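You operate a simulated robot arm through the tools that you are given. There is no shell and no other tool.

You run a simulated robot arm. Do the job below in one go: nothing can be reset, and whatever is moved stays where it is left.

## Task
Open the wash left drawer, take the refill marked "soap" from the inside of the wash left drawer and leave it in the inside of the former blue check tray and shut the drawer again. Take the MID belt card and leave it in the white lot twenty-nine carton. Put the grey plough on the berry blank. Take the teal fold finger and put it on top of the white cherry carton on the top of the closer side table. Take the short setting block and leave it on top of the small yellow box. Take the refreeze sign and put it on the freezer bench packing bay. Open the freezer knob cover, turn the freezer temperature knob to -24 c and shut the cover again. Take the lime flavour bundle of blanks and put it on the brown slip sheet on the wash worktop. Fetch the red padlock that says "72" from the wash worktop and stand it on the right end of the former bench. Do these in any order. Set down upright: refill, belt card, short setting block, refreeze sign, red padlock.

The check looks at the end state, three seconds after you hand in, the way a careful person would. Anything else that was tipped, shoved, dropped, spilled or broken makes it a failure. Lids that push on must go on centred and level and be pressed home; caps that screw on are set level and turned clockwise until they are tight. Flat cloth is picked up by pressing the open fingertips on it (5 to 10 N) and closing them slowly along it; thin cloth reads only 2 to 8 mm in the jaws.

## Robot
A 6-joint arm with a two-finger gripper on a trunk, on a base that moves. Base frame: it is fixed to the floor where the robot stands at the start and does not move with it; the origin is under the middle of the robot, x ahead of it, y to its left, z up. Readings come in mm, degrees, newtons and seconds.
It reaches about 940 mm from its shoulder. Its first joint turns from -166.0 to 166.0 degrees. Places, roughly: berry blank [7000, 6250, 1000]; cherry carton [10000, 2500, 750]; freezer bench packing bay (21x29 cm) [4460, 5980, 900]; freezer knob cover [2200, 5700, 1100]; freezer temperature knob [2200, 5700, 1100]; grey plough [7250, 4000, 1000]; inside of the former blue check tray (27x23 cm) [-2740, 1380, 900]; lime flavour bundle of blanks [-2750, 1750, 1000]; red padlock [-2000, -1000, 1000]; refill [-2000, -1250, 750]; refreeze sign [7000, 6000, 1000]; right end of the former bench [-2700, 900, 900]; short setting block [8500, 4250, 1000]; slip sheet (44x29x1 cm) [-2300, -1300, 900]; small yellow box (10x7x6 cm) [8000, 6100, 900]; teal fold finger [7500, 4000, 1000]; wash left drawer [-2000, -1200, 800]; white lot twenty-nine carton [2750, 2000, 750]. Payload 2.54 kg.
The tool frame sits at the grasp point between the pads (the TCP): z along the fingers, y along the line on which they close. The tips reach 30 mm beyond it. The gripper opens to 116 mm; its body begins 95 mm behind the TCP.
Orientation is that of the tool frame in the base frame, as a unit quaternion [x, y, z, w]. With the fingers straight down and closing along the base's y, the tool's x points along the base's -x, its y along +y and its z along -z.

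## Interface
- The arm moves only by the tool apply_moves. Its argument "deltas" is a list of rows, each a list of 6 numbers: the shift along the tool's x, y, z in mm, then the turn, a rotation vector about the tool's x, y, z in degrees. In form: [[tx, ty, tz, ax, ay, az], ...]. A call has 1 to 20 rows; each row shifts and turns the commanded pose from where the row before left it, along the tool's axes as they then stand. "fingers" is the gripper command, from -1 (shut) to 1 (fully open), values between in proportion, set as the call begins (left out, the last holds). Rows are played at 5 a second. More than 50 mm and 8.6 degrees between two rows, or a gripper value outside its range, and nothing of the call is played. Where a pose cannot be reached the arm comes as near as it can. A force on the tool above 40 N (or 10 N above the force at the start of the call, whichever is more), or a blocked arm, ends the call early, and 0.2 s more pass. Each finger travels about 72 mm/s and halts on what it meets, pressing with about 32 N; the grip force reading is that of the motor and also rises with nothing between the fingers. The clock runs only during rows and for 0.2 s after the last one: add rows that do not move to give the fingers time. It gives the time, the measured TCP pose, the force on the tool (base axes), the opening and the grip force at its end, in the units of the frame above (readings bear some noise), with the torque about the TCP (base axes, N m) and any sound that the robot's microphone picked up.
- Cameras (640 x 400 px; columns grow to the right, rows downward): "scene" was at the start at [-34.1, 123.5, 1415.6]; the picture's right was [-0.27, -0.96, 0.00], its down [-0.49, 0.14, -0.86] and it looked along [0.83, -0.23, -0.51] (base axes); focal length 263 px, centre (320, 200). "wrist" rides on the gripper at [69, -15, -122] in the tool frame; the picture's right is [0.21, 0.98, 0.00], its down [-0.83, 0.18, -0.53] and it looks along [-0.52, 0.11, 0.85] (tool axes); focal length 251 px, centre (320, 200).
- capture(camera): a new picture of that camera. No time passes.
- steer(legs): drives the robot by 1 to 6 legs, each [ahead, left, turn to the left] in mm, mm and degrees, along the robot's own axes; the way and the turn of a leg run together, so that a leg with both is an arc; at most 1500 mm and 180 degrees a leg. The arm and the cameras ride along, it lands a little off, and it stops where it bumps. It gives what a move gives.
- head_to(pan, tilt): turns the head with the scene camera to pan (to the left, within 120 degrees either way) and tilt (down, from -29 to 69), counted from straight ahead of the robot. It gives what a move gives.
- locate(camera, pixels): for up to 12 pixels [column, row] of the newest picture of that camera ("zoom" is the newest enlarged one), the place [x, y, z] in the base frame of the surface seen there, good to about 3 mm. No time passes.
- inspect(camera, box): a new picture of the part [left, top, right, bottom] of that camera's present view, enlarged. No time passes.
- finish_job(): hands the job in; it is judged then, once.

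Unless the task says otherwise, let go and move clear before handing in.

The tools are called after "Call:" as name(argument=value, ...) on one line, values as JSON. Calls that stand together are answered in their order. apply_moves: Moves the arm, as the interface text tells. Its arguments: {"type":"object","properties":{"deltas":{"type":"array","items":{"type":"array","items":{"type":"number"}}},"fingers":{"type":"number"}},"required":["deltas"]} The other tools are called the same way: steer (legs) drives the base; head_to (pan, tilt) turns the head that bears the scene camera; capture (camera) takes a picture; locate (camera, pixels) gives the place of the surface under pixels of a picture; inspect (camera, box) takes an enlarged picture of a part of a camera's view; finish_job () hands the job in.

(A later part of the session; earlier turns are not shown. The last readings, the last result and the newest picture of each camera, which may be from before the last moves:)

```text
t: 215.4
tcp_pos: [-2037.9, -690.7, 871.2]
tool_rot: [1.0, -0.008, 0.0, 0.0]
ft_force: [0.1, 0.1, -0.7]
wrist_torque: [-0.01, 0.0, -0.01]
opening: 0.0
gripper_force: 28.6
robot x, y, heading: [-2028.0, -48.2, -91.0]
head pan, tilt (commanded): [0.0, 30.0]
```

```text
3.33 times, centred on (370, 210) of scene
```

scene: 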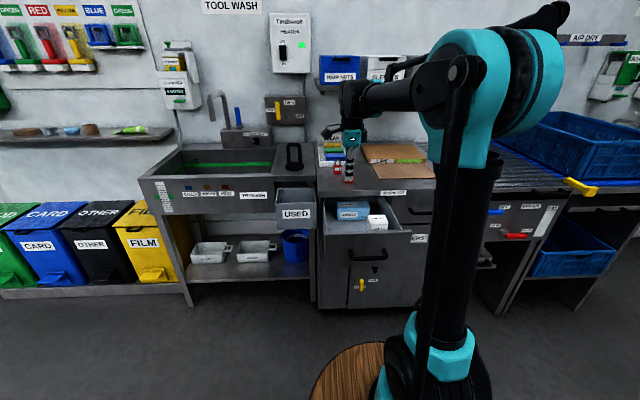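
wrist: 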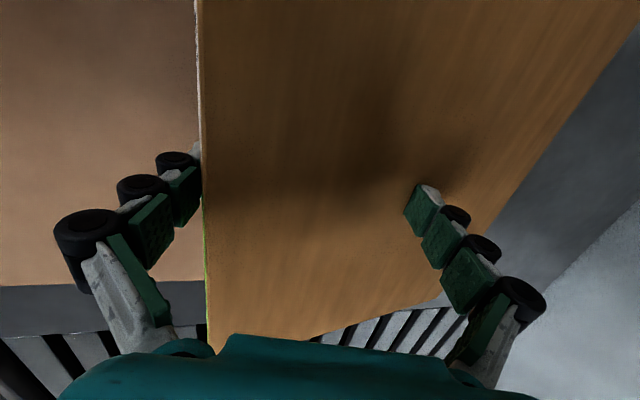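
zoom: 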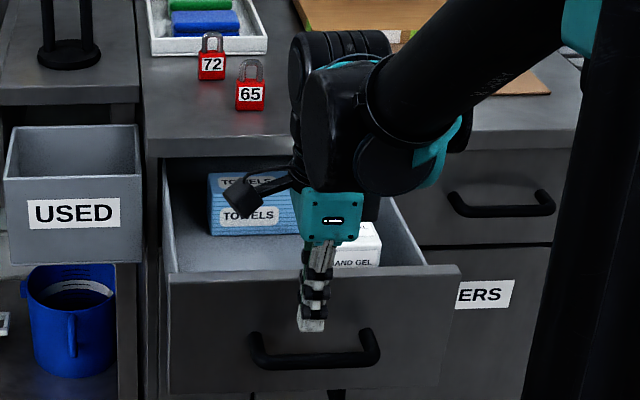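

Fingertips are in front of the panel above the handle. I lower a little more and push the drawer closed.

Call:
apply_moves(deltas=[[0, 0, 14, 0, 0, 0], [0, 0, 13, 0, 0, 0], [0, 10, 0, 0, 0, 0], [0, 10, 0, 0, 0, 0], [0, 12, 0, 0, 0, 0], [0, 15, 0, 0, 0, 0], [0, 15, 0, 0, 0, 0], [0, 15, 0, 0, 0, 0], [0, 15, 0, 0, 0, 0], [0, 15, 0, 0, 0, 0], [0, 15, 0, 0, 0, 0], [0, 15, 0, 0, 0, 0], [0, 15, 0, 0, 0, 0], [0, 15, 0, 0, 0, 0], [0, 15, 0, 0, 0, 0], [0, 15, 0, 0, 0, 0], [0, 15, 0, 0, 0, 0], [0, 15, 0, 0, 0, 0]])

Call:
inspect(camera="scene", box=[290, 130, 450, 250])

```text
t: 219.2
tcp_pos: [-2041.5, -916.8, 843.3]
tool_rot: [1.0, -0.008, 0.0, -0.001]
ft_force: [0.5, 0.0, 0.4]
wrist_torque: [-0.03, 0.01, 0.01]
opening: 0.0
gripper_force: 28.9
robot x, y, heading: [-2022.9, -44.1, -90.8]
head pan, tilt (commanded): [0.0, 30.0]
```

```text
3.33 times, centred on (370, 190) of scene
```

zoom: 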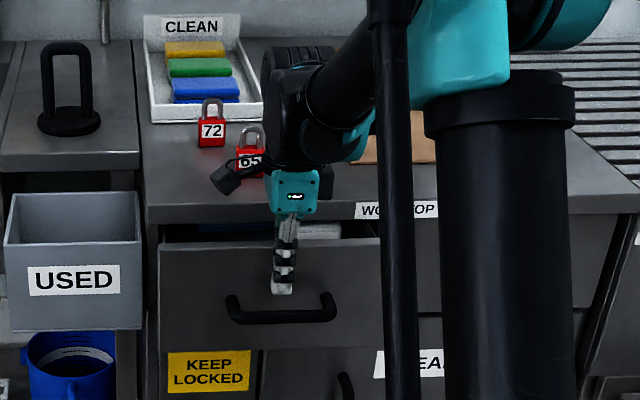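

The drawer is nearly shut, but padlock 65 sits close to where the gripper body would go. I shift the pushing point 80 mm to the right first, then finish the push gently.

Call:
apply_moves(deltas=[[0, -10, 0, 0, 0, 0], [-40, 0, 0, 0, 0, 0], [-40, 0, 0, 0, 0, 0], [0, 10, 0, 0, 0, 0], [0, 12, 0, 0, 0, 0], [0, 12, 0, 0, 0, 0], [0, 10, 0, 0, 0, 0], [0, 8, 0, 0, 0, 0], [0, 0, 0, 0, 0, 0]])

Call:
inspect(camera="scene", box=[290, 130, 450, 250])

```text
t: 221.2
tcp_pos: [-2122.1, -957.3, 842.5]
tool_rot: [1.0, -0.008, 0.001, 0.0]
ft_force: [-0.7, -1.2, 0.0]
wrist_torque: [0.04, 0.0, 0.0]
opening: 0.0
gripper_force: 29.0
robot x, y, heading: [-2022.8, -45.9, -90.7]
head pan, tilt (commanded): [0.0, 30.0]
```

```text
3.33 times, centred on (370, 190) of scene
```

zoom: 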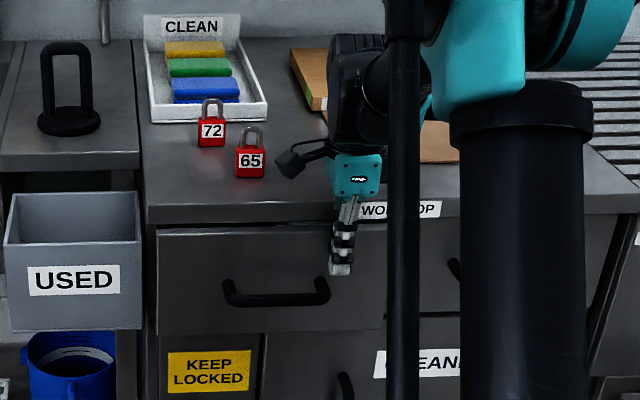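

About 25 mm left to close. I continue in small steps until it seats.

Call:
apply_moves(deltas=[[0, 6, 0, 0, 0, 0], [0, 6, 0, 0, 0, 0], [0, 6, 0, 0, 0, 0], [0, 5, 0, 0, 0, 0], [0, 4, 0, 0, 0, 0], [0, 3, 0, 0, 0, 0], [0, 0, 0, 0, 0, 0]])

Call:
inspect(camera="scene", box=[290, 130, 450, 250])

Call:
locate(camera="zoom", pixels=[[180, 250], [180, 300], [180, 215], [300, 245], [375, 290], [200, 320]])

```text
t: 222.1
tcp_pos: [-2121.9, -970.0, 841.9]
tool_rot: [1.0, -0.009, 0.0, -0.004]
ft_force: [1.0, 9.7, 8.7]
wrist_torque: [-0.75, 0.08, 0.04]
opening: 0.3
gripper_force: 27.9
robot x, y, heading: [-2027.0, -45.4, -91.0]
head pan, tilt (commanded): [0.0, 30.0]
stopped in row 4: the force on the tool passed its limit at 51 N (the readings are from after the stop); the commanded pose is now the measured one
```

```text
3.33 times, centred on (370, 190) of scene
```

zoom: 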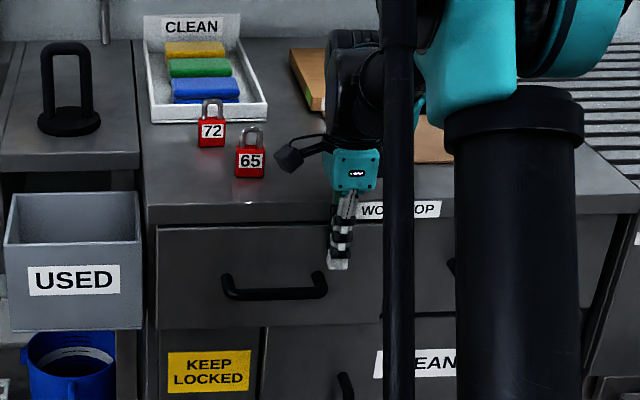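

```text
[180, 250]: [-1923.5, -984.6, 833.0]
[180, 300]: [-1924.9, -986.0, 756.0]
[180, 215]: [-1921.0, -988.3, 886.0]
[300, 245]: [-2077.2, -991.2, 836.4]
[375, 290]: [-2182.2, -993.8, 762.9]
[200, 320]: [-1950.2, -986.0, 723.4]
```

The tip met the worktop's overhanging lip (y≈-988) while the panel still needs 20 mm more. I back off, lower to the handle bar's height and push on the bar instead.

Call:
apply_moves(deltas=[[0, -35, 0, 0, 0, 0], [20, -40, 0, 0, 0, 0], [20, 0, 10, 0, 0, 0], [0, 0, 17, 0, 0, 0], [0, 8, 0, 0, 0, 0], [0, 8, 0, 0, 0, 0], [0, 6, 0, 0, 0, 0], [0, 6, 0, 0, 0, 0], [0, 5, 0, 0, 0, 0], [0, 4, 0, 0, 0, 0], [0, 0, 0, 0, 0, 0]])

Call:
inspect(camera="scene", box=[290, 130, 450, 250])

```text
t: 224.5
tcp_pos: [-2078.8, -934.6, 815.3]
tool_rot: [1.0, -0.009, 0.0, -0.003]
ft_force: [0.1, 0.7, -0.4]
wrist_torque: [0.0, 0.01, -0.02]
opening: 0.0
gripper_force: 28.7
robot x, y, heading: [-2023.9, -44.8, -90.6]
head pan, tilt (commanded): [0.0, 30.0]
```

```text
3.33 times, centred on (370, 190) of scene
```

zoom: 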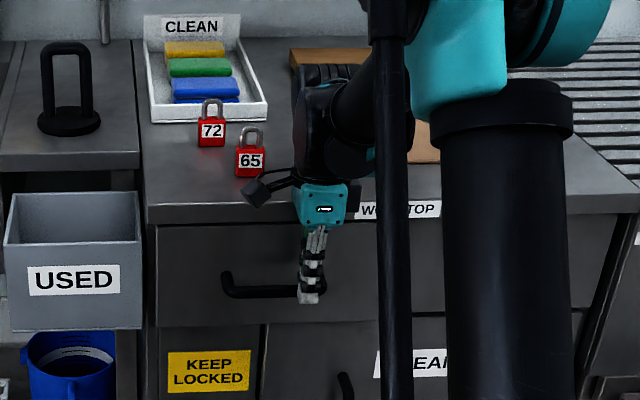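

Contact seems light so far. I push a few more millimetres until the drawer seats.

Call:
apply_moves(deltas=[[0, 3, 0, 0, 0, 0], [0, 3, 0, 0, 0, 0], [0, 3, 0, 0, 0, 0], [0, 3, 0, 0, 0, 0], [0, 3, 0, 0, 0, 0], [0, 0, 0, 0, 0, 0]])

Call:
inspect(camera="scene", box=[290, 130, 450, 250])

Call:
locate(camera="zoom", pixels=[[180, 250], [180, 300], [180, 215], [360, 245], [360, 300], [200, 310], [250, 292]])

```text
t: 225.9
tcp_pos: [-2080.6, -950.2, 815.8]
tool_rot: [1.0, -0.007, 0.0, -0.004]
ft_force: [-0.4, 0.1, 0.2]
wrist_torque: [0.01, 0.0, -0.02]
opening: 0.2
gripper_force: 28.2
robot x, y, heading: [-2024.1, -46.9, -90.7]
head pan, tilt (commanded): [0.0, 30.0]
```

```text
3.33 times, centred on (370, 190) of scene
```

zoom: 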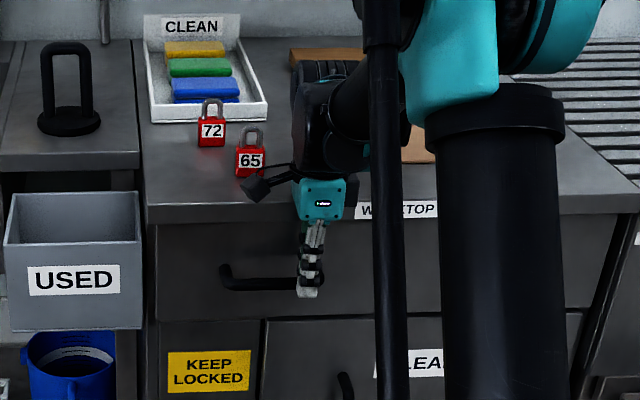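

```text
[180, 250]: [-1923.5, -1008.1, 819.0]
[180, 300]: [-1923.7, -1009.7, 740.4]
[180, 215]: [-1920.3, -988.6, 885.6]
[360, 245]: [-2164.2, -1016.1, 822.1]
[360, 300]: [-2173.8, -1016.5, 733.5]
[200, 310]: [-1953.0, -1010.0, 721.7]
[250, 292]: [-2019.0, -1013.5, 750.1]
```

The panel is back at y≈-1008, as at the start. I press a touch more to confirm it's against its stop.

Call:
apply_moves(deltas=[[0, 2, 0, 0, 0, 0], [0, 2, 0, 0, 0, 0], [0, 2, 0, 0, 0, 0], [0, 0, 0, 0, 0, 0]])

Call:
inspect(camera="scene", box=[290, 130, 450, 250])

Call:
locate(camera="zoom", pixels=[[180, 250], [180, 300], [180, 215], [360, 245], [430, 245], [200, 310], [430, 300]])

```text
t: 226.9
tcp_pos: [-2080.8, -953.6, 815.2]
tool_rot: [1.0, -0.007, 0.0, -0.004]
ft_force: [-1.3, 26.5, -3.8]
wrist_torque: [0.64, 0.03, 0.26]
opening: 0.1
gripper_force: 28.4
robot x, y, heading: [-2022.2, -45.8, -90.8]
head pan, tilt (commanded): [0.0, 30.0]
```

```text
3.33 times, centred on (370, 190) of scene
```

zoom: 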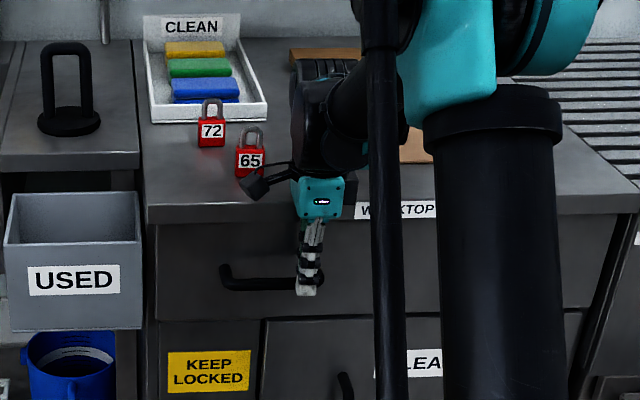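

```text
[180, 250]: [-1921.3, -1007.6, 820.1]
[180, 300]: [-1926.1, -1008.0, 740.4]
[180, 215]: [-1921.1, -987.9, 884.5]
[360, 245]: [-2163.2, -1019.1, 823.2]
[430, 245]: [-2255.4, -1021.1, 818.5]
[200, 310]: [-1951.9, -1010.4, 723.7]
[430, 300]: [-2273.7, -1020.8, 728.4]
```

26 N at the stop confirms the drawer is shut. I back away, raise, yaw the gripper back by 90°, then drive forward to reach padlock 72.

Call:
apply_moves(deltas=[[0, -20, 0, 0, 0, 0], [0, -20, 0, 0, 0, 0], [0, 0, -40, 0, 0, 0], [0, 0, -40, 0, 0, 0], [0, 0, -40, 0, 0, 0], [0, 0, -40, 0, 0, 0], [0, 0, -40, 0, 0, 0], [0, 0, -40, 0, 0, -8], [0, 0, 0, 0, 0, -8.2], [0, 0, 0, 0, 0, -8.2], [0, 0, 0, 0, 0, -8.2], [0, 0, 0, 0, 0, -8.2], [0, 0, 0, 0, 0, -8.2], [0, 0, 0, 0, 0, -8.2], [0, 0, 0, 0, 0, -8.2], [0, 0, 0, 0, 0, -8.2], [0, 0, 0, 0, 0, -8.2], [0, 0, 0, 0, 0, -8.2], [0, 0, 0, 0, 0, 0]])

Call:
steer(legs=[[225, 0, 0.8]])

Call:
capture(camera="wrist")

Call:
capture(camera="scene")

```text
t: 230.9
tcp_pos: [-2080.7, -916.5, 1056.1]
tool_rot: [0.712, 0.702, 0.002, -0.002]
ft_force: [0.1, -0.7, 0.2]
wrist_torque: [0.0, -0.01, -0.01]
opening: 0.0
gripper_force: 29.2
robot x, y, heading: [-2022.4, -48.3, -90.6]
head pan, tilt (commanded): [0.0, 30.0]
```

```text
t: 232.6
tcp_pos: [-2067.1, -1145.4, 1055.4]
tool_rot: [0.706, 0.708, 0.002, -0.003]
ft_force: [0.4, -0.2, 0.7]
wrist_torque: [-0.02, -0.01, 0.0]
opening: 0.0
gripper_force: 29.0
robot x, y, heading: [-2022.9, -274.8, -89.6]
head pan, tilt (commanded): [0.0, 30.0]
```

```text
taken
```

wrist: 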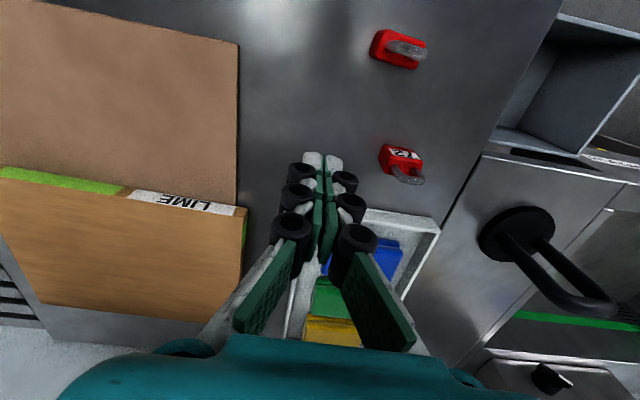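

```text
taken
```

scene: 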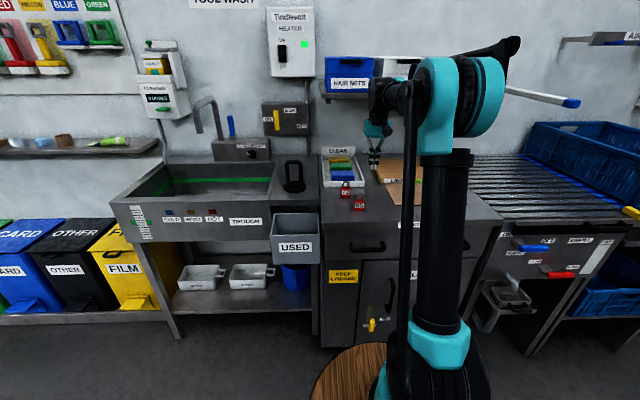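

The drawer is shut in the scene picture. Padlock 72 is at wrist pixel (402,158). I zoom in and locate its body.

Call:
inspect(camera="wrist", box=[340, 20, 460, 220])

Call:
locate(camera="wrist", pixels=[[382, 148], [418, 156], [384, 166], [402, 153], [412, 180], [400, 170], [440, 228], [370, 212], [395, 55], [425, 160]])

Call:
inspect(camera="scene", box=[310, 140, 390, 220])

```text
2.00 times, centred on (400, 120) of wrist
```

zoom: 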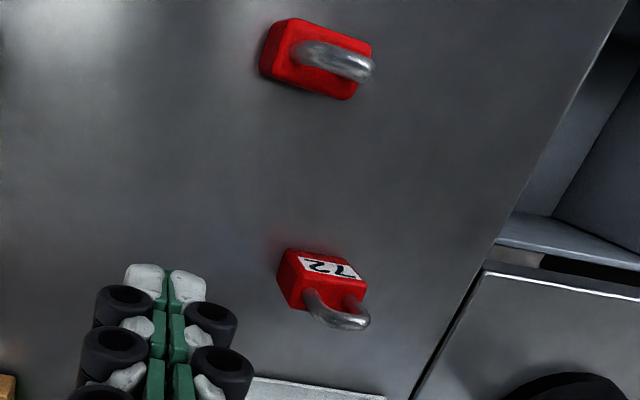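

```text
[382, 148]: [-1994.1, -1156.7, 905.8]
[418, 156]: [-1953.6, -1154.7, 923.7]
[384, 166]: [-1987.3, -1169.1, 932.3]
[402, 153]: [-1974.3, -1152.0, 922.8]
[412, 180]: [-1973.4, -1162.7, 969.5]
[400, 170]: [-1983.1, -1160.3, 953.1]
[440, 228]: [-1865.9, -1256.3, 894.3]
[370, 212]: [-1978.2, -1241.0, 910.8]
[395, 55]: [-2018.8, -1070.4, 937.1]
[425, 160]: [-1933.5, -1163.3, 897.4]
```

```text
5.00 times, centred on (350, 180) of scene
```

zoom: 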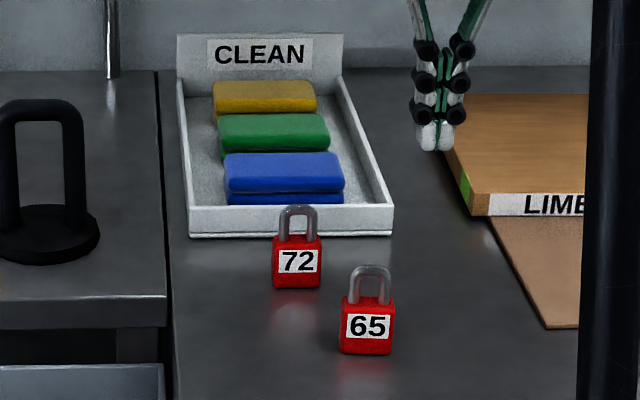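

Padlock 72's body spans x -1994…-1953, y≈-1153…-1172, z 899–937 with the shackle to z≈970. I move above it with the fingers open along x.

Call:
apply_moves(deltas=[[-6, 31, 0, 0, 0, 0], [-6, 31, 0, 0, 0, 0], [-5, 31, 0, 0, 0, 0], [0, 0, 30, 0, 0, 0], [0, 0, 0, 0, 0, 0]], fingers=0.4)

Call:
capture(camera="wrist")

Call:
locate(camera="wrist", pixels=[[300, 140], [340, 145], [300, 160], [340, 165], [320, 150], [320, 180]])

```text
t: 233.8
tcp_pos: [-1970.7, -1163.6, 1025.6]
tool_rot: [0.706, 0.708, 0.002, -0.003]
ft_force: [-0.5, -1.0, 0.1]
wrist_torque: [0.0, 0.01, -0.03]
opening: 81.0
gripper_force: 0.0
robot x, y, heading: [-2023.7, -271.1, -90.0]
head pan, tilt (commanded): [0.0, 30.0]
```

```text
taken
```

wrist: 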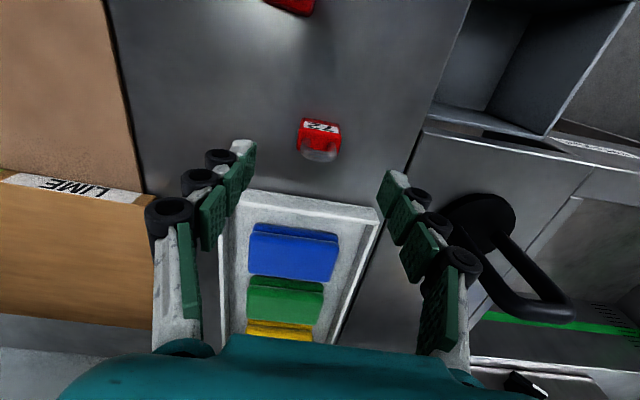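

```text
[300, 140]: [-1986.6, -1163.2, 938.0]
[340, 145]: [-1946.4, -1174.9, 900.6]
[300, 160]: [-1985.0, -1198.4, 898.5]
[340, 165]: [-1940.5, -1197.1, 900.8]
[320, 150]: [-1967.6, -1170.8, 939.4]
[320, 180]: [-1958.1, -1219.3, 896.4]
```

Well aligned. Lowering to z≈936 and closing on the padlock body.

Call:
apply_moves(deltas=[[0, -1, 30, 0, 0, 0], [0, 0, 30, 0, 0, 0], [0, 0, 20, 0, 0, 0], [0, 0, 9, 0, 0, 0], [0, 0, 0, 0, 0, 0]])

Call:
apply_moves(deltas=[[0, 0, 0, 0, 0, 0], [0, 0, 0, 0, 0, 0], [0, 0, 0, 0, 0, 0], [0, 0, 0, 0, 0, 0]], fingers=-1)

Call:
capture(camera="wrist")

```text
t: 235.0
tcp_pos: [-1973.5, -1162.0, 936.7]
tool_rot: [0.707, 0.708, 0.003, -0.002]
ft_force: [0.6, 0.4, 0.6]
wrist_torque: [0.03, -0.01, 0.02]
opening: 81.1
gripper_force: 0.1
robot x, y, heading: [-2024.3, -275.4, -89.8]
head pan, tilt (commanded): [0.0, 30.0]
```

```text
t: 236.0
tcp_pos: [-1973.5, -1160.9, 938.1]
tool_rot: [0.706, 0.708, 0.003, -0.003]
ft_force: [0.2, -1.3, 1.6]
wrist_torque: [-0.02, 0.0, 0.01]
opening: 36.8
gripper_force: 32.4
robot x, y, heading: [-2025.3, -275.9, -89.5]
head pan, tilt (commanded): [0.0, 30.0]
```

```text
taken
```

wrist: 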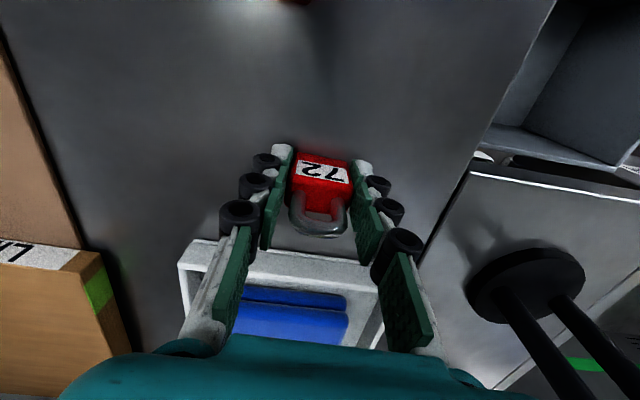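

Padlock 72 is gripped (36.8 mm). I lift, retract the arm, and drive back around to the former bench.

Call:
apply_moves(deltas=[[0, 0, -20, 0, 0, 0], [0, 0, -35, 0, 0, 0], [0, 0, -35, 0, 0, 0], [0, 0, -35, 0, 0, 0], [40, 0, 0, 0, 0, 0], [40, 0, 0, 0, 0, 0], [40, 0, 0, 0, 0, 0], [40, 0, 0, 0, 0, 0], [0, 0, 0, 0, 0, 0]])

Call:
steer(legs=[[-230, 0, 0], [0, -1500, 0], [0, -250, 0], [0, 0, 90]])

Call:
head_to(pan=30, tilt=30)

Call:
capture(camera="scene")

```text
t: 238.0
tcp_pos: [-1973.4, -1001.6, 1063.5]
tool_rot: [0.706, 0.708, 0.002, -0.003]
ft_force: [-0.5, -0.8, -0.6]
wrist_torque: [0.0, -0.01, -0.01]
opening: 37.1
gripper_force: 32.0
robot x, y, heading: [-2027.7, -273.7, -89.9]
head pan, tilt (commanded): [0.0, 30.0]
```

```text
t: 252.2
tcp_pos: [-3065.6, 15.8, 1064.9]
tool_rot: [-0.043, 0.999, 0.0, -0.004]
ft_force: [0.8, -0.6, -0.4]
wrist_torque: [0.0, -0.01, 0.03]
opening: 37.0
gripper_force: 32.0
robot x, y, heading: [-3787.7, -95.2, 5.0]
head pan, tilt (commanded): [0.0, 30.0]
```

```text
t: 253.2
tcp_pos: [-3065.4, 15.9, 1065.4]
tool_rot: [-0.042, 0.999, 0.0, -0.003]
ft_force: [0.8, 0.4, -1.3]
wrist_torque: [0.01, 0.0, 0.03]
opening: 36.9
gripper_force: 32.5
robot x, y, heading: [-3784.0, -95.8, 5.3]
head pan, tilt (commanded): [30.0, 30.0]
```

```text
taken
```

scene: 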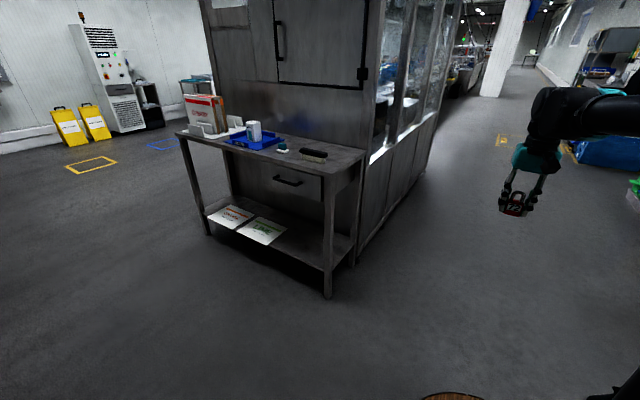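

The bench's right end shows a brush at (312,155) and bare metal beyond it. I straighten and strafe left to face that end.

Call:
steer(legs=[[0, 0, -5.2], [0, 930, 0]])

Call:
head_to(pan=0, tilt=35)

Call:
capture(camera="scene")

Call:
inspect(camera="scene", box=[270, 110, 470, 230])

```text
t: 258.4
tcp_pos: [-3055.5, 861.0, 1064.4]
tool_rot: [0.003, 1.0, 0.0, -0.003]
ft_force: [0.6, 0.5, -1.6]
wrist_torque: [0.0, -0.03, 0.0]
opening: 37.1
gripper_force: 32.1
robot x, y, heading: [-3780.1, 819.7, -0.4]
head pan, tilt (commanded): [30.0, 30.0]
```

```text
t: 259.4
tcp_pos: [-3055.5, 862.6, 1066.2]
tool_rot: [0.003, 1.0, 0.0, -0.003]
ft_force: [0.1, 0.5, -1.3]
wrist_torque: [0.01, 0.03, 0.01]
opening: 36.8
gripper_force: 31.6
robot x, y, heading: [-3785.0, 818.3, -0.3]
head pan, tilt (commanded): [0.0, 35.0]
```

```text
taken
```

scene: 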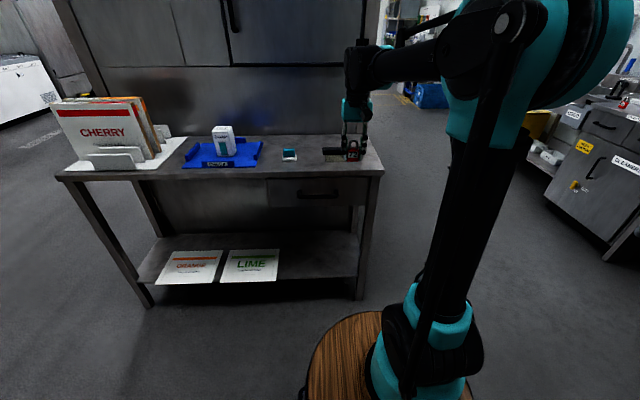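

```text
3.20 times, centred on (370, 170) of scene
```

zoom: 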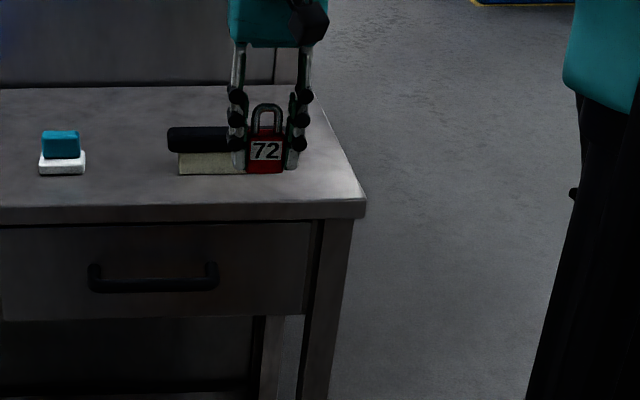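

Call:
locate(camera="zoom", pixels=[[180, 172], [235, 172], [180, 135], [230, 150], [360, 205], [330, 120], [318, 90], [60, 170], [330, 190], [200, 110], [300, 205]])

```text
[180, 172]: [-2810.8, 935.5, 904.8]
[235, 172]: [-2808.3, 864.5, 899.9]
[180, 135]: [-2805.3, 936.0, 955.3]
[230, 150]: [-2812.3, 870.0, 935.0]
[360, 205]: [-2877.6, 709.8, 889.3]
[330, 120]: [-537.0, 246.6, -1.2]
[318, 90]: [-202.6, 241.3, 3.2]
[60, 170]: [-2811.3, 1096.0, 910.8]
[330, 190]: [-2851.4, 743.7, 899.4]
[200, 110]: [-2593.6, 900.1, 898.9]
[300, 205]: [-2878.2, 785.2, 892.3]
```

The brush occupies about x -2810…-2770, y 845–940; bare top is free around (-2690, 825). I drive forward so the padlock is above that spot.

Call:
steer(legs=[[365, -35, 0]])

Call:
capture(camera="wrist")

Call:
inspect(camera="scene", box=[270, 110, 470, 230])

```text
t: 261.8
tcp_pos: [-2677.5, 823.9, 1065.9]
tool_rot: [0.005, 1.0, 0.0, -0.003]
ft_force: [0.5, -0.5, 0.4]
wrist_torque: [0.01, 0.0, 0.01]
opening: 36.8
gripper_force: 31.6
robot x, y, heading: [-3403.5, 782.6, -0.4]
head pan, tilt (commanded): [0.0, 35.0]
```

```text
taken
```

wrist: 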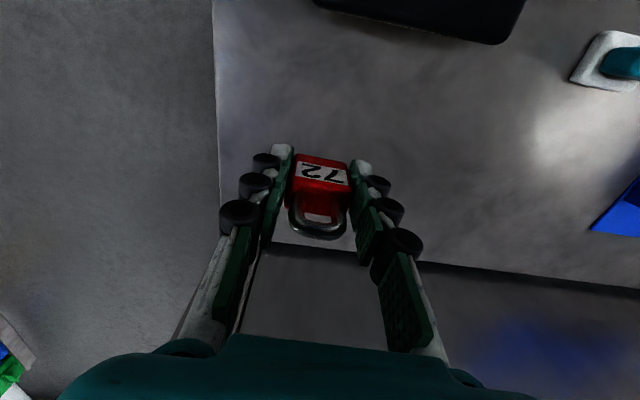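

```text
3.20 times, centred on (370, 170) of scene
```

zoom: 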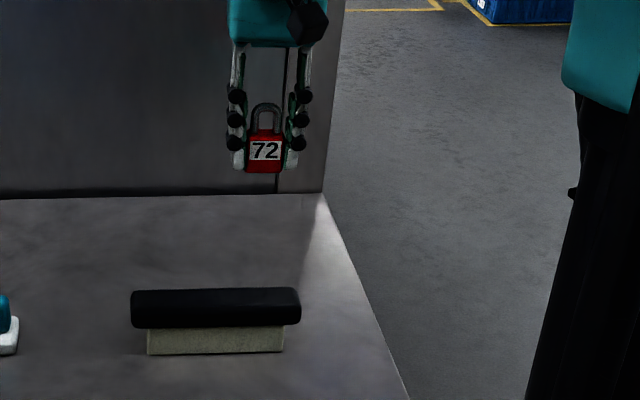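

I verify the landing area: bench edges and brush from the wrist view.

Call:
locate(camera="wrist", pixels=[[400, 256], [222, 150], [420, 36], [500, 43], [330, 30], [260, 100], [450, 150]])

```text
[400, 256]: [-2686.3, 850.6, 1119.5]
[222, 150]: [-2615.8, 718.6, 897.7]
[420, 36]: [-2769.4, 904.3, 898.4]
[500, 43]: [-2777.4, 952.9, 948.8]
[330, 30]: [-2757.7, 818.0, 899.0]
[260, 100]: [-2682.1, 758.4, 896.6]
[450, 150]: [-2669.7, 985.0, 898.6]
```

The spot is clear (bench edge at y≈718, brush back at x≈-2770). I lower the padlock until it touches.

Call:
apply_moves(deltas=[[5, 0, 35, 0, 0, 0], [5, 0, 35, 0, 0, 0], [0, 0, 30, 0, 0, 0], [0, 0, 22, 0, 0, 0], [0, 0, 0, 0, 0, 0]])

Call:
apply_moves(deltas=[[0, 0, 2, 0, 0, 0], [0, 0, 1.5, 0, 0, 0], [0, 0, 1.5, 0, 0, 0], [0, 0, 1, 0, 0, 0], [0, 0, 0, 0, 0, 0]])

```text
t: 263.0
tcp_pos: [-2688.6, 822.4, 943.8]
tool_rot: [0.005, 1.0, 0.0, -0.004]
ft_force: [0.4, 0.2, -1.4]
wrist_torque: [0.01, 0.01, 0.02]
opening: 37.1
gripper_force: 31.8
robot x, y, heading: [-3405.4, 777.5, -0.1]
head pan, tilt (commanded): [0.0, 35.0]
```

```text
t: 264.2
tcp_pos: [-2688.7, 824.1, 936.2]
tool_rot: [0.006, 1.0, 0.0, -0.003]
ft_force: [0.0, 0.6, -0.1]
wrist_torque: [-0.02, 0.0, 0.0]
opening: 36.9
gripper_force: 32.4
robot x, y, heading: [-3405.2, 784.5, -0.6]
head pan, tilt (commanded): [0.0, 35.0]
```

Call:
apply_moves(deltas=[[0, 0, 0.8, 0, 0, 0], [0, 0, 0, 0, 0, 0]])

```text
t: 264.8
tcp_pos: [-2688.4, 824.3, 936.7]
tool_rot: [0.005, 1.0, 0.0, -0.003]
ft_force: [2.1, -1.1, 13.0]
wrist_torque: [-0.03, -0.11, -0.03]
opening: 36.8
gripper_force: 31.8
robot x, y, heading: [-3403.0, 780.8, -0.3]
head pan, tilt (commanded): [0.0, 35.0]
```

The padlock is on the bench (13 N contact). I ease off 0.5 mm, open, and rise.

Call:
apply_moves(deltas=[[0, 0, -0.5, 0, 0, 0], [0, 0, 0, 0, 0, 0]])

Call:
apply_moves(deltas=[[0, 0, 0, 0, 0, 0], [0, 0, 0, 0, 0, 0], [0, 0, 0, 0, 0, 0], [0, 0, -20, 0, 0, 0], [0, 0, -40, 0, 0, 0], [0, 0, -40, 0, 0, 0], [0, 0, -40, 0, 0, 0], [0, 0, 0, 0, 0, 0]], fingers=0.2)

Call:
capture(camera="wrist")

Call:
capture(camera="scene")

```text
t: 265.4
tcp_pos: [-2689.1, 824.0, 937.0]
tool_rot: [0.005, 1.0, 0.0, -0.003]
ft_force: [3.2, -2.0, 19.4]
wrist_torque: [-0.05, -0.19, -0.01]
opening: 36.6
gripper_force: 32.4
robot x, y, heading: [-3402.6, 779.5, -0.4]
head pan, tilt (commanded): [0.0, 35.0]
```

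```text
t: 267.2
tcp_pos: [-2687.6, 824.1, 1078.5]
tool_rot: [0.005, 1.0, 0.0, -0.003]
ft_force: [-0.1, 0.7, -0.6]
wrist_torque: [-0.01, 0.0, -0.01]
opening: 69.8
gripper_force: 0.0
robot x, y, heading: [-3407.4, 780.9, -0.5]
head pan, tilt (commanded): [0.0, 35.0]
```

```text
taken
```

wrist: 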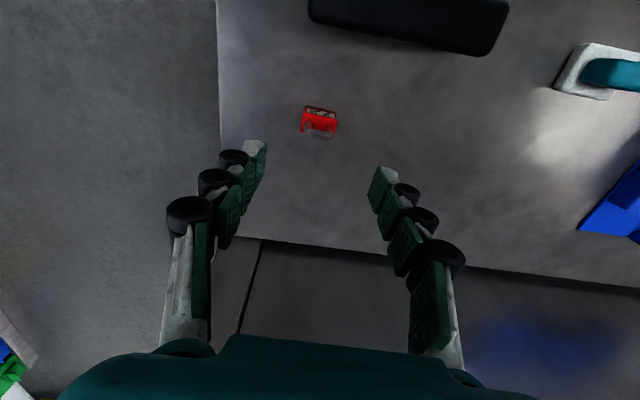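

```text
taken
```

scene: 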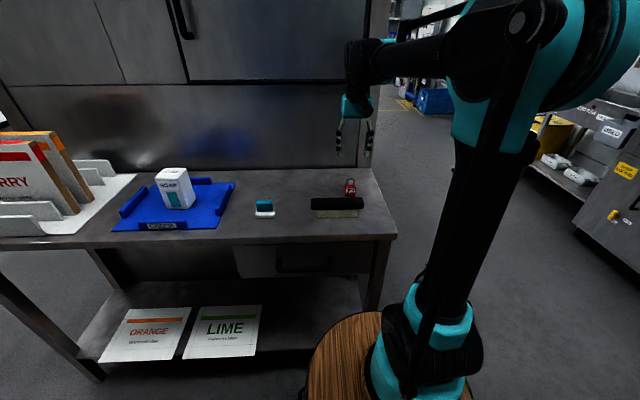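

The padlock "72" stands on the right end of the bench. Next I head around the west side to the north aisle, looking for the MID belt card and lot 29 carton on the way.

Call:
steer(legs=[[-350, 0, 0], [0, 1500, 0], [0, 700, 0]])

Call:
head_to(pan=0, tilt=10)

Call:
capture(camera="scene")

Call:
head_to(pan=60, tilt=10)

Call:
capture(camera="scene")

```text
t: 280.0
tcp_pos: [-2951.9, 3002.2, 1079.0]
tool_rot: [0.03, 1.0, 0.0, -0.004]
ft_force: [0.3, 0.0, -0.8]
wrist_torque: [-0.01, 0.02, -0.02]
opening: 69.7
gripper_force: 0.0
robot x, y, heading: [-3673.1, 2996.7, -3.3]
head pan, tilt (commanded): [0.0, 35.0]
```

```text
t: 280.9
tcp_pos: [-2950.4, 3001.9, 1078.8]
tool_rot: [0.029, 1.0, 0.0, -0.004]
ft_force: [0.4, 0.4, 0.2]
wrist_torque: [0.02, 0.02, 0.03]
opening: 69.4
gripper_force: 0.1
robot x, y, heading: [-3669.7, 2995.3, -3.2]
head pan, tilt (commanded): [0.0, 10.0]
```

```text
taken
```

scene: 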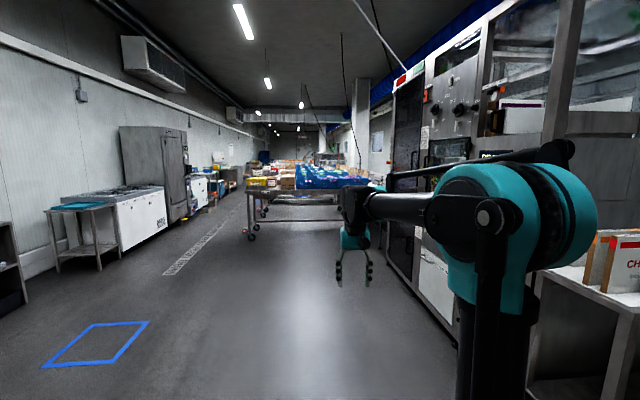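

```text
t: 282.2
tcp_pos: [-2951.5, 3002.3, 1077.2]
tool_rot: [0.03, 1.0, -0.001, -0.003]
ft_force: [0.0, -0.4, -0.1]
wrist_torque: [-0.02, 0.0, 0.01]
opening: 69.6
gripper_force: 0.0
robot x, y, heading: [-3671.7, 2996.1, -3.3]
head pan, tilt (commanded): [60.0, 10.0]
```

```text
taken
```

scene: 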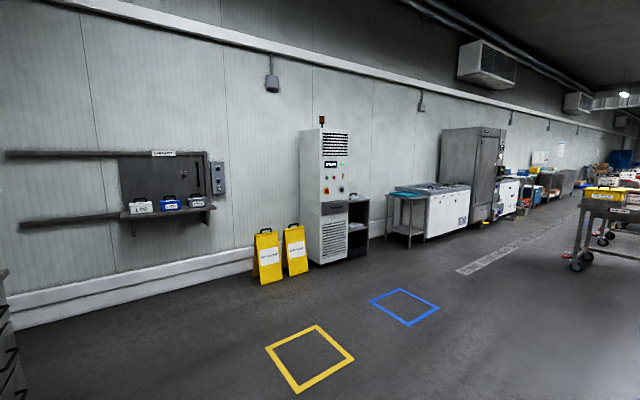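

The north aisle is open with freezers along the wall. I zoom in on several spots (wall shelf, freezer, the tables) to read labels.

Call:
inspect(camera="scene", box=[100, 140, 240, 230])

Call:
inspect(camera="scene", box=[420, 110, 640, 270])

Call:
head_to(pan=10, tilt=10)

Call:
inspect(camera="scene", box=[230, 120, 430, 250])

```text
4.44 times, centred on (170, 185) of scene
```

zoom: 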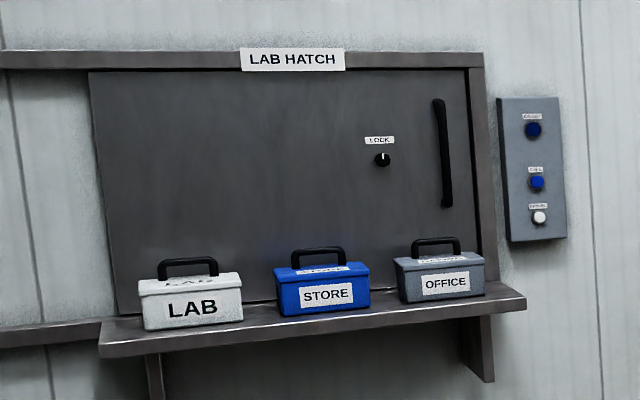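

```text
2.50 times, centred on (530, 190) of scene
```

zoom: 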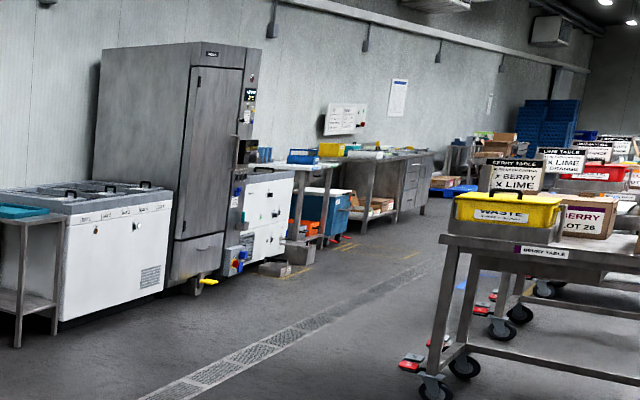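

```text
t: 283.4
tcp_pos: [-2951.0, 3002.7, 1077.7]
tool_rot: [0.03, 1.0, 0.0, -0.003]
ft_force: [0.4, 0.0, 0.4]
wrist_torque: [0.0, 0.02, -0.03]
opening: 69.5
gripper_force: 0.1
robot x, y, heading: [-3671.5, 2994.0, -3.3]
head pan, tilt (commanded): [10.0, 10.0]
```

```text
3.08 times, centred on (330, 185) of scene
```

zoom: 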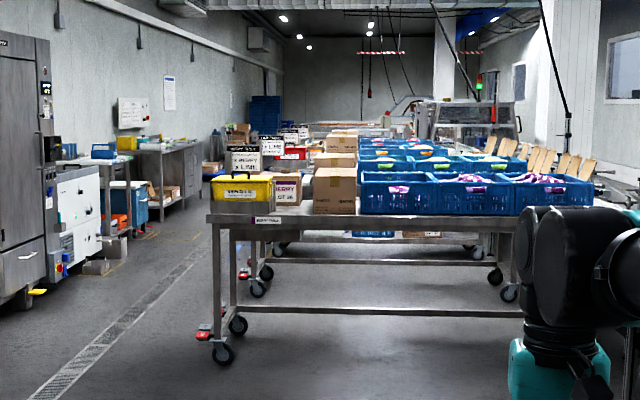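

The north side has flavour tables ahead and freezers along the wall. I measure the nearest table's corner and freezer face to plan the drive.

Call:
locate(camera="zoom", pixels=[[210, 215], [222, 360], [525, 225], [510, 295], [45, 200], [50, 290], [100, 210], [20, 300], [140, 180], [185, 200]])

```text
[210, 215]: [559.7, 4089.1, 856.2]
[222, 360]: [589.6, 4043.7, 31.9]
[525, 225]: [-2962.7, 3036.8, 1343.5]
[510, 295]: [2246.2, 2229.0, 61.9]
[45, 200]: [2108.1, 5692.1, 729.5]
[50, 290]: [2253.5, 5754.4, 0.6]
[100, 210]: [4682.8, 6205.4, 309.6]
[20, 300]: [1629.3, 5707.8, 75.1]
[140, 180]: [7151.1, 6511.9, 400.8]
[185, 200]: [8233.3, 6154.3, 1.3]
```

The aisle between the berry table (corner at (560,4089)) and the freezers (face y≈5700) is wide. I drive up to y≈4850 and then east toward the freezer controls.

Call:
steer(legs=[[0, 0, 3.3], [0, 1500, 0], [0, 330, 0]])

Call:
steer(legs=[[1500, 0, 0], [1500, 0, 0], [1500, 0, 0]])

Call:
head_to(pan=30, tilt=15)

Call:
capture(camera="scene")

```text
t: 293.0
tcp_pos: [-2962.7, 4875.8, 1077.4]
tool_rot: [-0.005, 1.0, -0.001, -0.003]
ft_force: [0.0, 0.6, 0.0]
wrist_torque: [-0.01, 0.02, 0.0]
opening: 69.4
gripper_force: 0.1
robot x, y, heading: [-3680.3, 4819.3, 0.7]
head pan, tilt (commanded): [10.0, 10.0]
```

```text
t: 314.5
tcp_pos: [1549.8, 5015.6, 1078.2]
tool_rot: [-0.007, 1.0, 0.0, -0.004]
ft_force: [0.2, -0.5, 0.4]
wrist_torque: [-0.03, -0.02, 0.0]
opening: 69.6
gripper_force: 0.1
robot x, y, heading: [832.3, 4953.3, 1.0]
head pan, tilt (commanded): [10.0, 10.0]
```

```text
t: 315.4
tcp_pos: [1548.5, 5015.2, 1077.7]
tool_rot: [-0.008, 1.0, 0.0, -0.003]
ft_force: [-0.2, -0.1, 0.2]
wrist_torque: [0.0, 0.0, 0.03]
opening: 69.6
gripper_force: 0.1
robot x, y, heading: [828.1, 4955.3, 0.9]
head pan, tilt (commanded): [30.0, 15.0]
```

```text
taken
```

scene: 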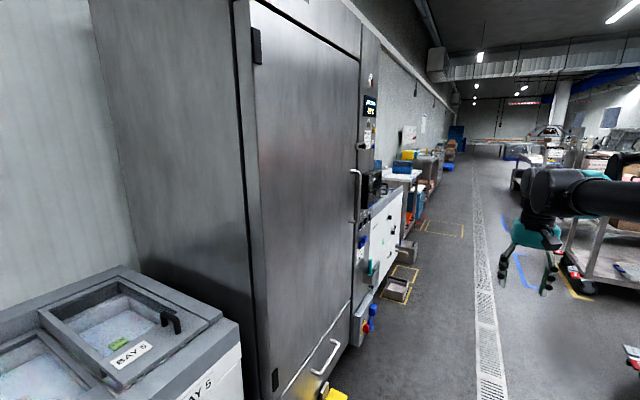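

The control column stands right of the freezer door. I move ahead and a bit away from the wall, then turn to face it.

Call:
steer(legs=[[1200, -300, -0.9], [0, 0, 90]])

Call:
head_to(pan=0, tilt=15)

Call:
capture(camera="scene")

```text
t: 324.6
tcp_pos: [2127.6, 5395.4, 1077.2]
tool_rot: [-0.623, 0.782, -0.002, -0.003]
ft_force: [-0.1, 0.3, -0.6]
wrist_torque: [0.01, -0.01, 0.06]
opening: 69.7
gripper_force: 0.1
robot x, y, heading: [2015.7, 4688.1, 77.0]
head pan, tilt (commanded): [30.0, 15.0]
stopped in leg 2: the robot was blocked; the commanded pose is now the measured one
```

```text
t: 325.6
tcp_pos: [2128.0, 5395.5, 1077.0]
tool_rot: [-0.623, 0.782, -0.002, -0.003]
ft_force: [-0.3, -0.2, 0.1]
wrist_torque: [-0.01, -0.01, -0.01]
opening: 69.6
gripper_force: 0.0
robot x, y, heading: [2008.9, 4685.6, 77.2]
head pan, tilt (commanded): [0.0, 15.0]
```

```text
taken
```

scene: 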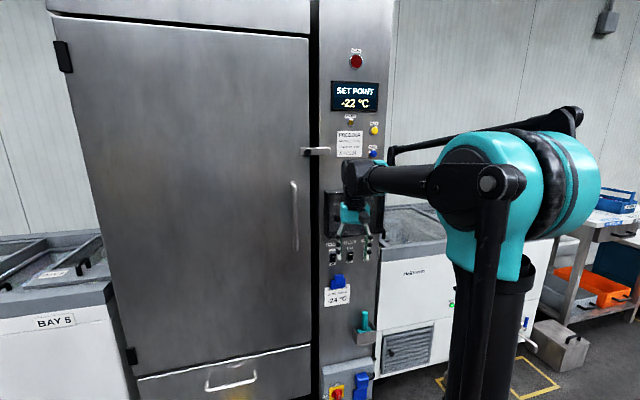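

The turn was blocked at 77°, so my rear touched something. I look behind on both sides.

Call:
head_to(pan=120, tilt=40)

Call:
capture(camera="scene")

Call:
head_to(pan=-120, tilt=40)

Call:
capture(camera="scene")

```text
t: 327.6
tcp_pos: [2127.8, 5395.0, 1077.8]
tool_rot: [-0.622, 0.783, -0.002, -0.003]
ft_force: [-0.4, 0.4, -1.2]
wrist_torque: [0.0, -0.01, 0.0]
opening: 69.6
gripper_force: 0.1
robot x, y, heading: [2015.5, 4685.7, 77.3]
head pan, tilt (commanded): [120.0, 40.0]
```

```text
taken
```

scene: 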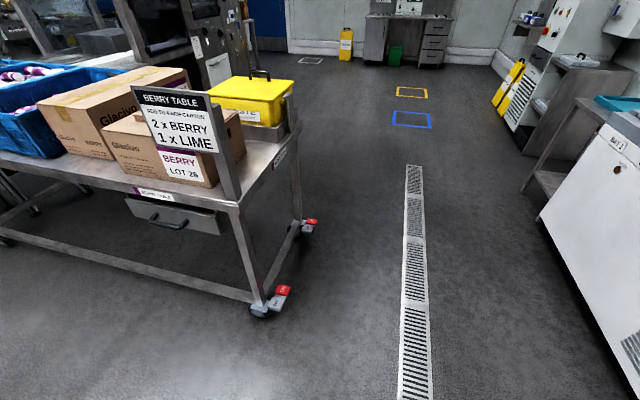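

```text
t: 331.0
tcp_pos: [2128.2, 5395.2, 1078.7]
tool_rot: [-0.622, 0.783, -0.002, -0.003]
ft_force: [-0.7, -0.5, 0.0]
wrist_torque: [0.0, -0.02, -0.03]
opening: 69.7
gripper_force: 0.1
robot x, y, heading: [2014.2, 4688.0, 77.0]
head pan, tilt (commanded): [-120.0, 40.0]
```

```text
taken
```

scene: 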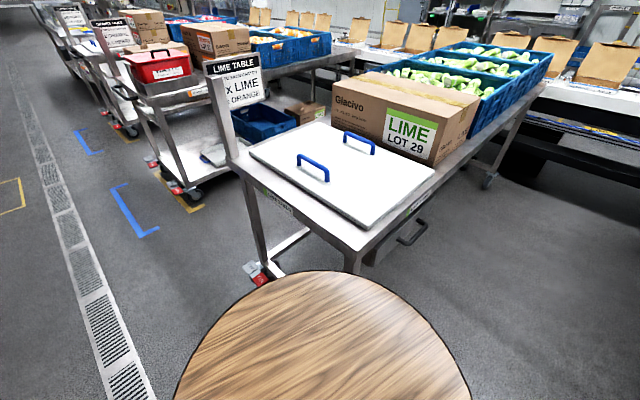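

The lime table is right behind me; my rear bumped it slightly. I measure its edge and move away from it.

Call:
locate(camera="scene", pixels=[[230, 165], [360, 250], [435, 180], [345, 265], [262, 272], [300, 200], [400, 150], [180, 200], [145, 230], [320, 290]])

```text
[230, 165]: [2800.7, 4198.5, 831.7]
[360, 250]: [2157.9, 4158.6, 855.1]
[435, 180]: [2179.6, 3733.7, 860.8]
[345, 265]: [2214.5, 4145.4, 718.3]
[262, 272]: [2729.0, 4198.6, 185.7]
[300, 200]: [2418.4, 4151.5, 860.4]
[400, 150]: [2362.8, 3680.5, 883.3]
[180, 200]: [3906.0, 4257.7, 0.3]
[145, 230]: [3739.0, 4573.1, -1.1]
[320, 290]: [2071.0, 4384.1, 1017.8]
```

The table's front edge is at y≈4150–4200 and my rear corner touched it. I drive 150 mm forward and then complete the turn.

Call:
steer(legs=[[130, 0, 0], [0, 0, 13]])

Call:
head_to(pan=-10, tilt=20)

Call:
capture(camera="scene")

Call:
inspect(camera="scene", box=[260, 100, 440, 300])

```text
t: 333.1
tcp_pos: [1995.2, 5527.7, 1077.7]
tool_rot: [-0.706, 0.708, -0.003, -0.003]
ft_force: [0.1, 0.4, 0.2]
wrist_torque: [-0.04, 0.02, 0.01]
opening: 69.8
gripper_force: 0.0
robot x, y, heading: [2038.2, 4811.9, 89.9]
head pan, tilt (commanded): [-120.0, 40.0]
```

```text
t: 334.9
tcp_pos: [1994.5, 5529.0, 1077.3]
tool_rot: [-0.707, 0.707, -0.002, -0.003]
ft_force: [-0.1, 0.5, 0.5]
wrist_torque: [0.01, 0.02, 0.0]
opening: 69.6
gripper_force: 0.0
robot x, y, heading: [2044.5, 4812.3, 89.8]
head pan, tilt (commanded): [-10.0, 20.0]
```

```text
taken
```

scene: 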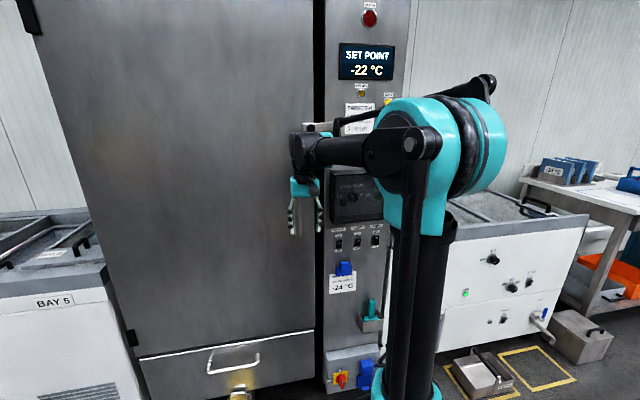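

```text
2.00 times, centred on (350, 200) of scene
```

zoom: 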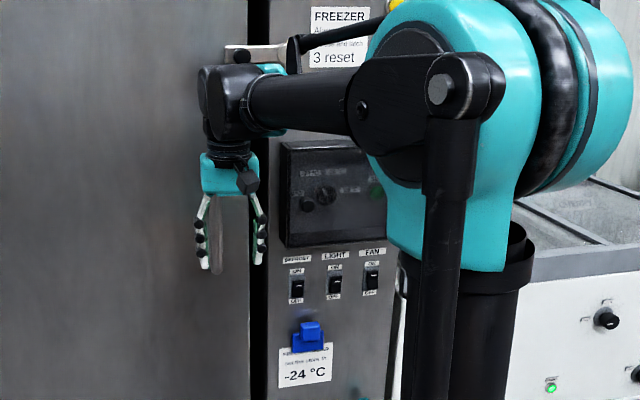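

The knob sits behind a dark see-through cover (zoom pixels (280–385,145–245)). I locate it and the surrounding parts.

Call:
locate(camera="zoom", pixels=[[285, 155], [285, 240], [370, 245], [325, 195], [308, 205], [350, 150], [300, 290], [340, 170], [375, 195], [240, 230]])

Call:
inspect(camera="scene", box=[320, 160, 390, 230])

```text
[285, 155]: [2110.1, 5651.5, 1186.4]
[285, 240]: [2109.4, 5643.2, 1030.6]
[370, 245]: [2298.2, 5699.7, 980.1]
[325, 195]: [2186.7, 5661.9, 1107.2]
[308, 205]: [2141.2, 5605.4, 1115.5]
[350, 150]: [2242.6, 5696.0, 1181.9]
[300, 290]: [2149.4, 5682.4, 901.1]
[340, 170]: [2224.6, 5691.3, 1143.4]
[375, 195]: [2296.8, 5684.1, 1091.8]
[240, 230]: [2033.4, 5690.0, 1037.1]
```

```text
5.71 times, centred on (355, 195) of scene
```

zoom: 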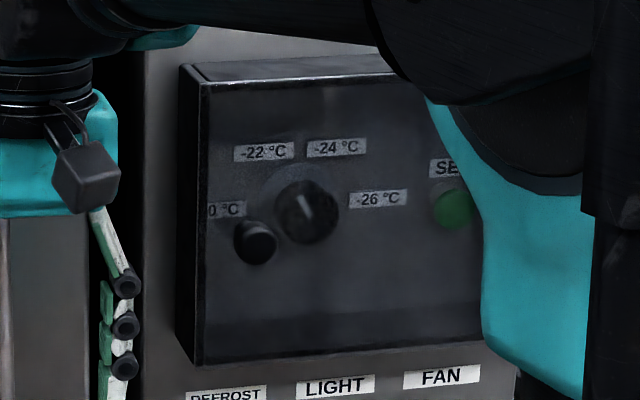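

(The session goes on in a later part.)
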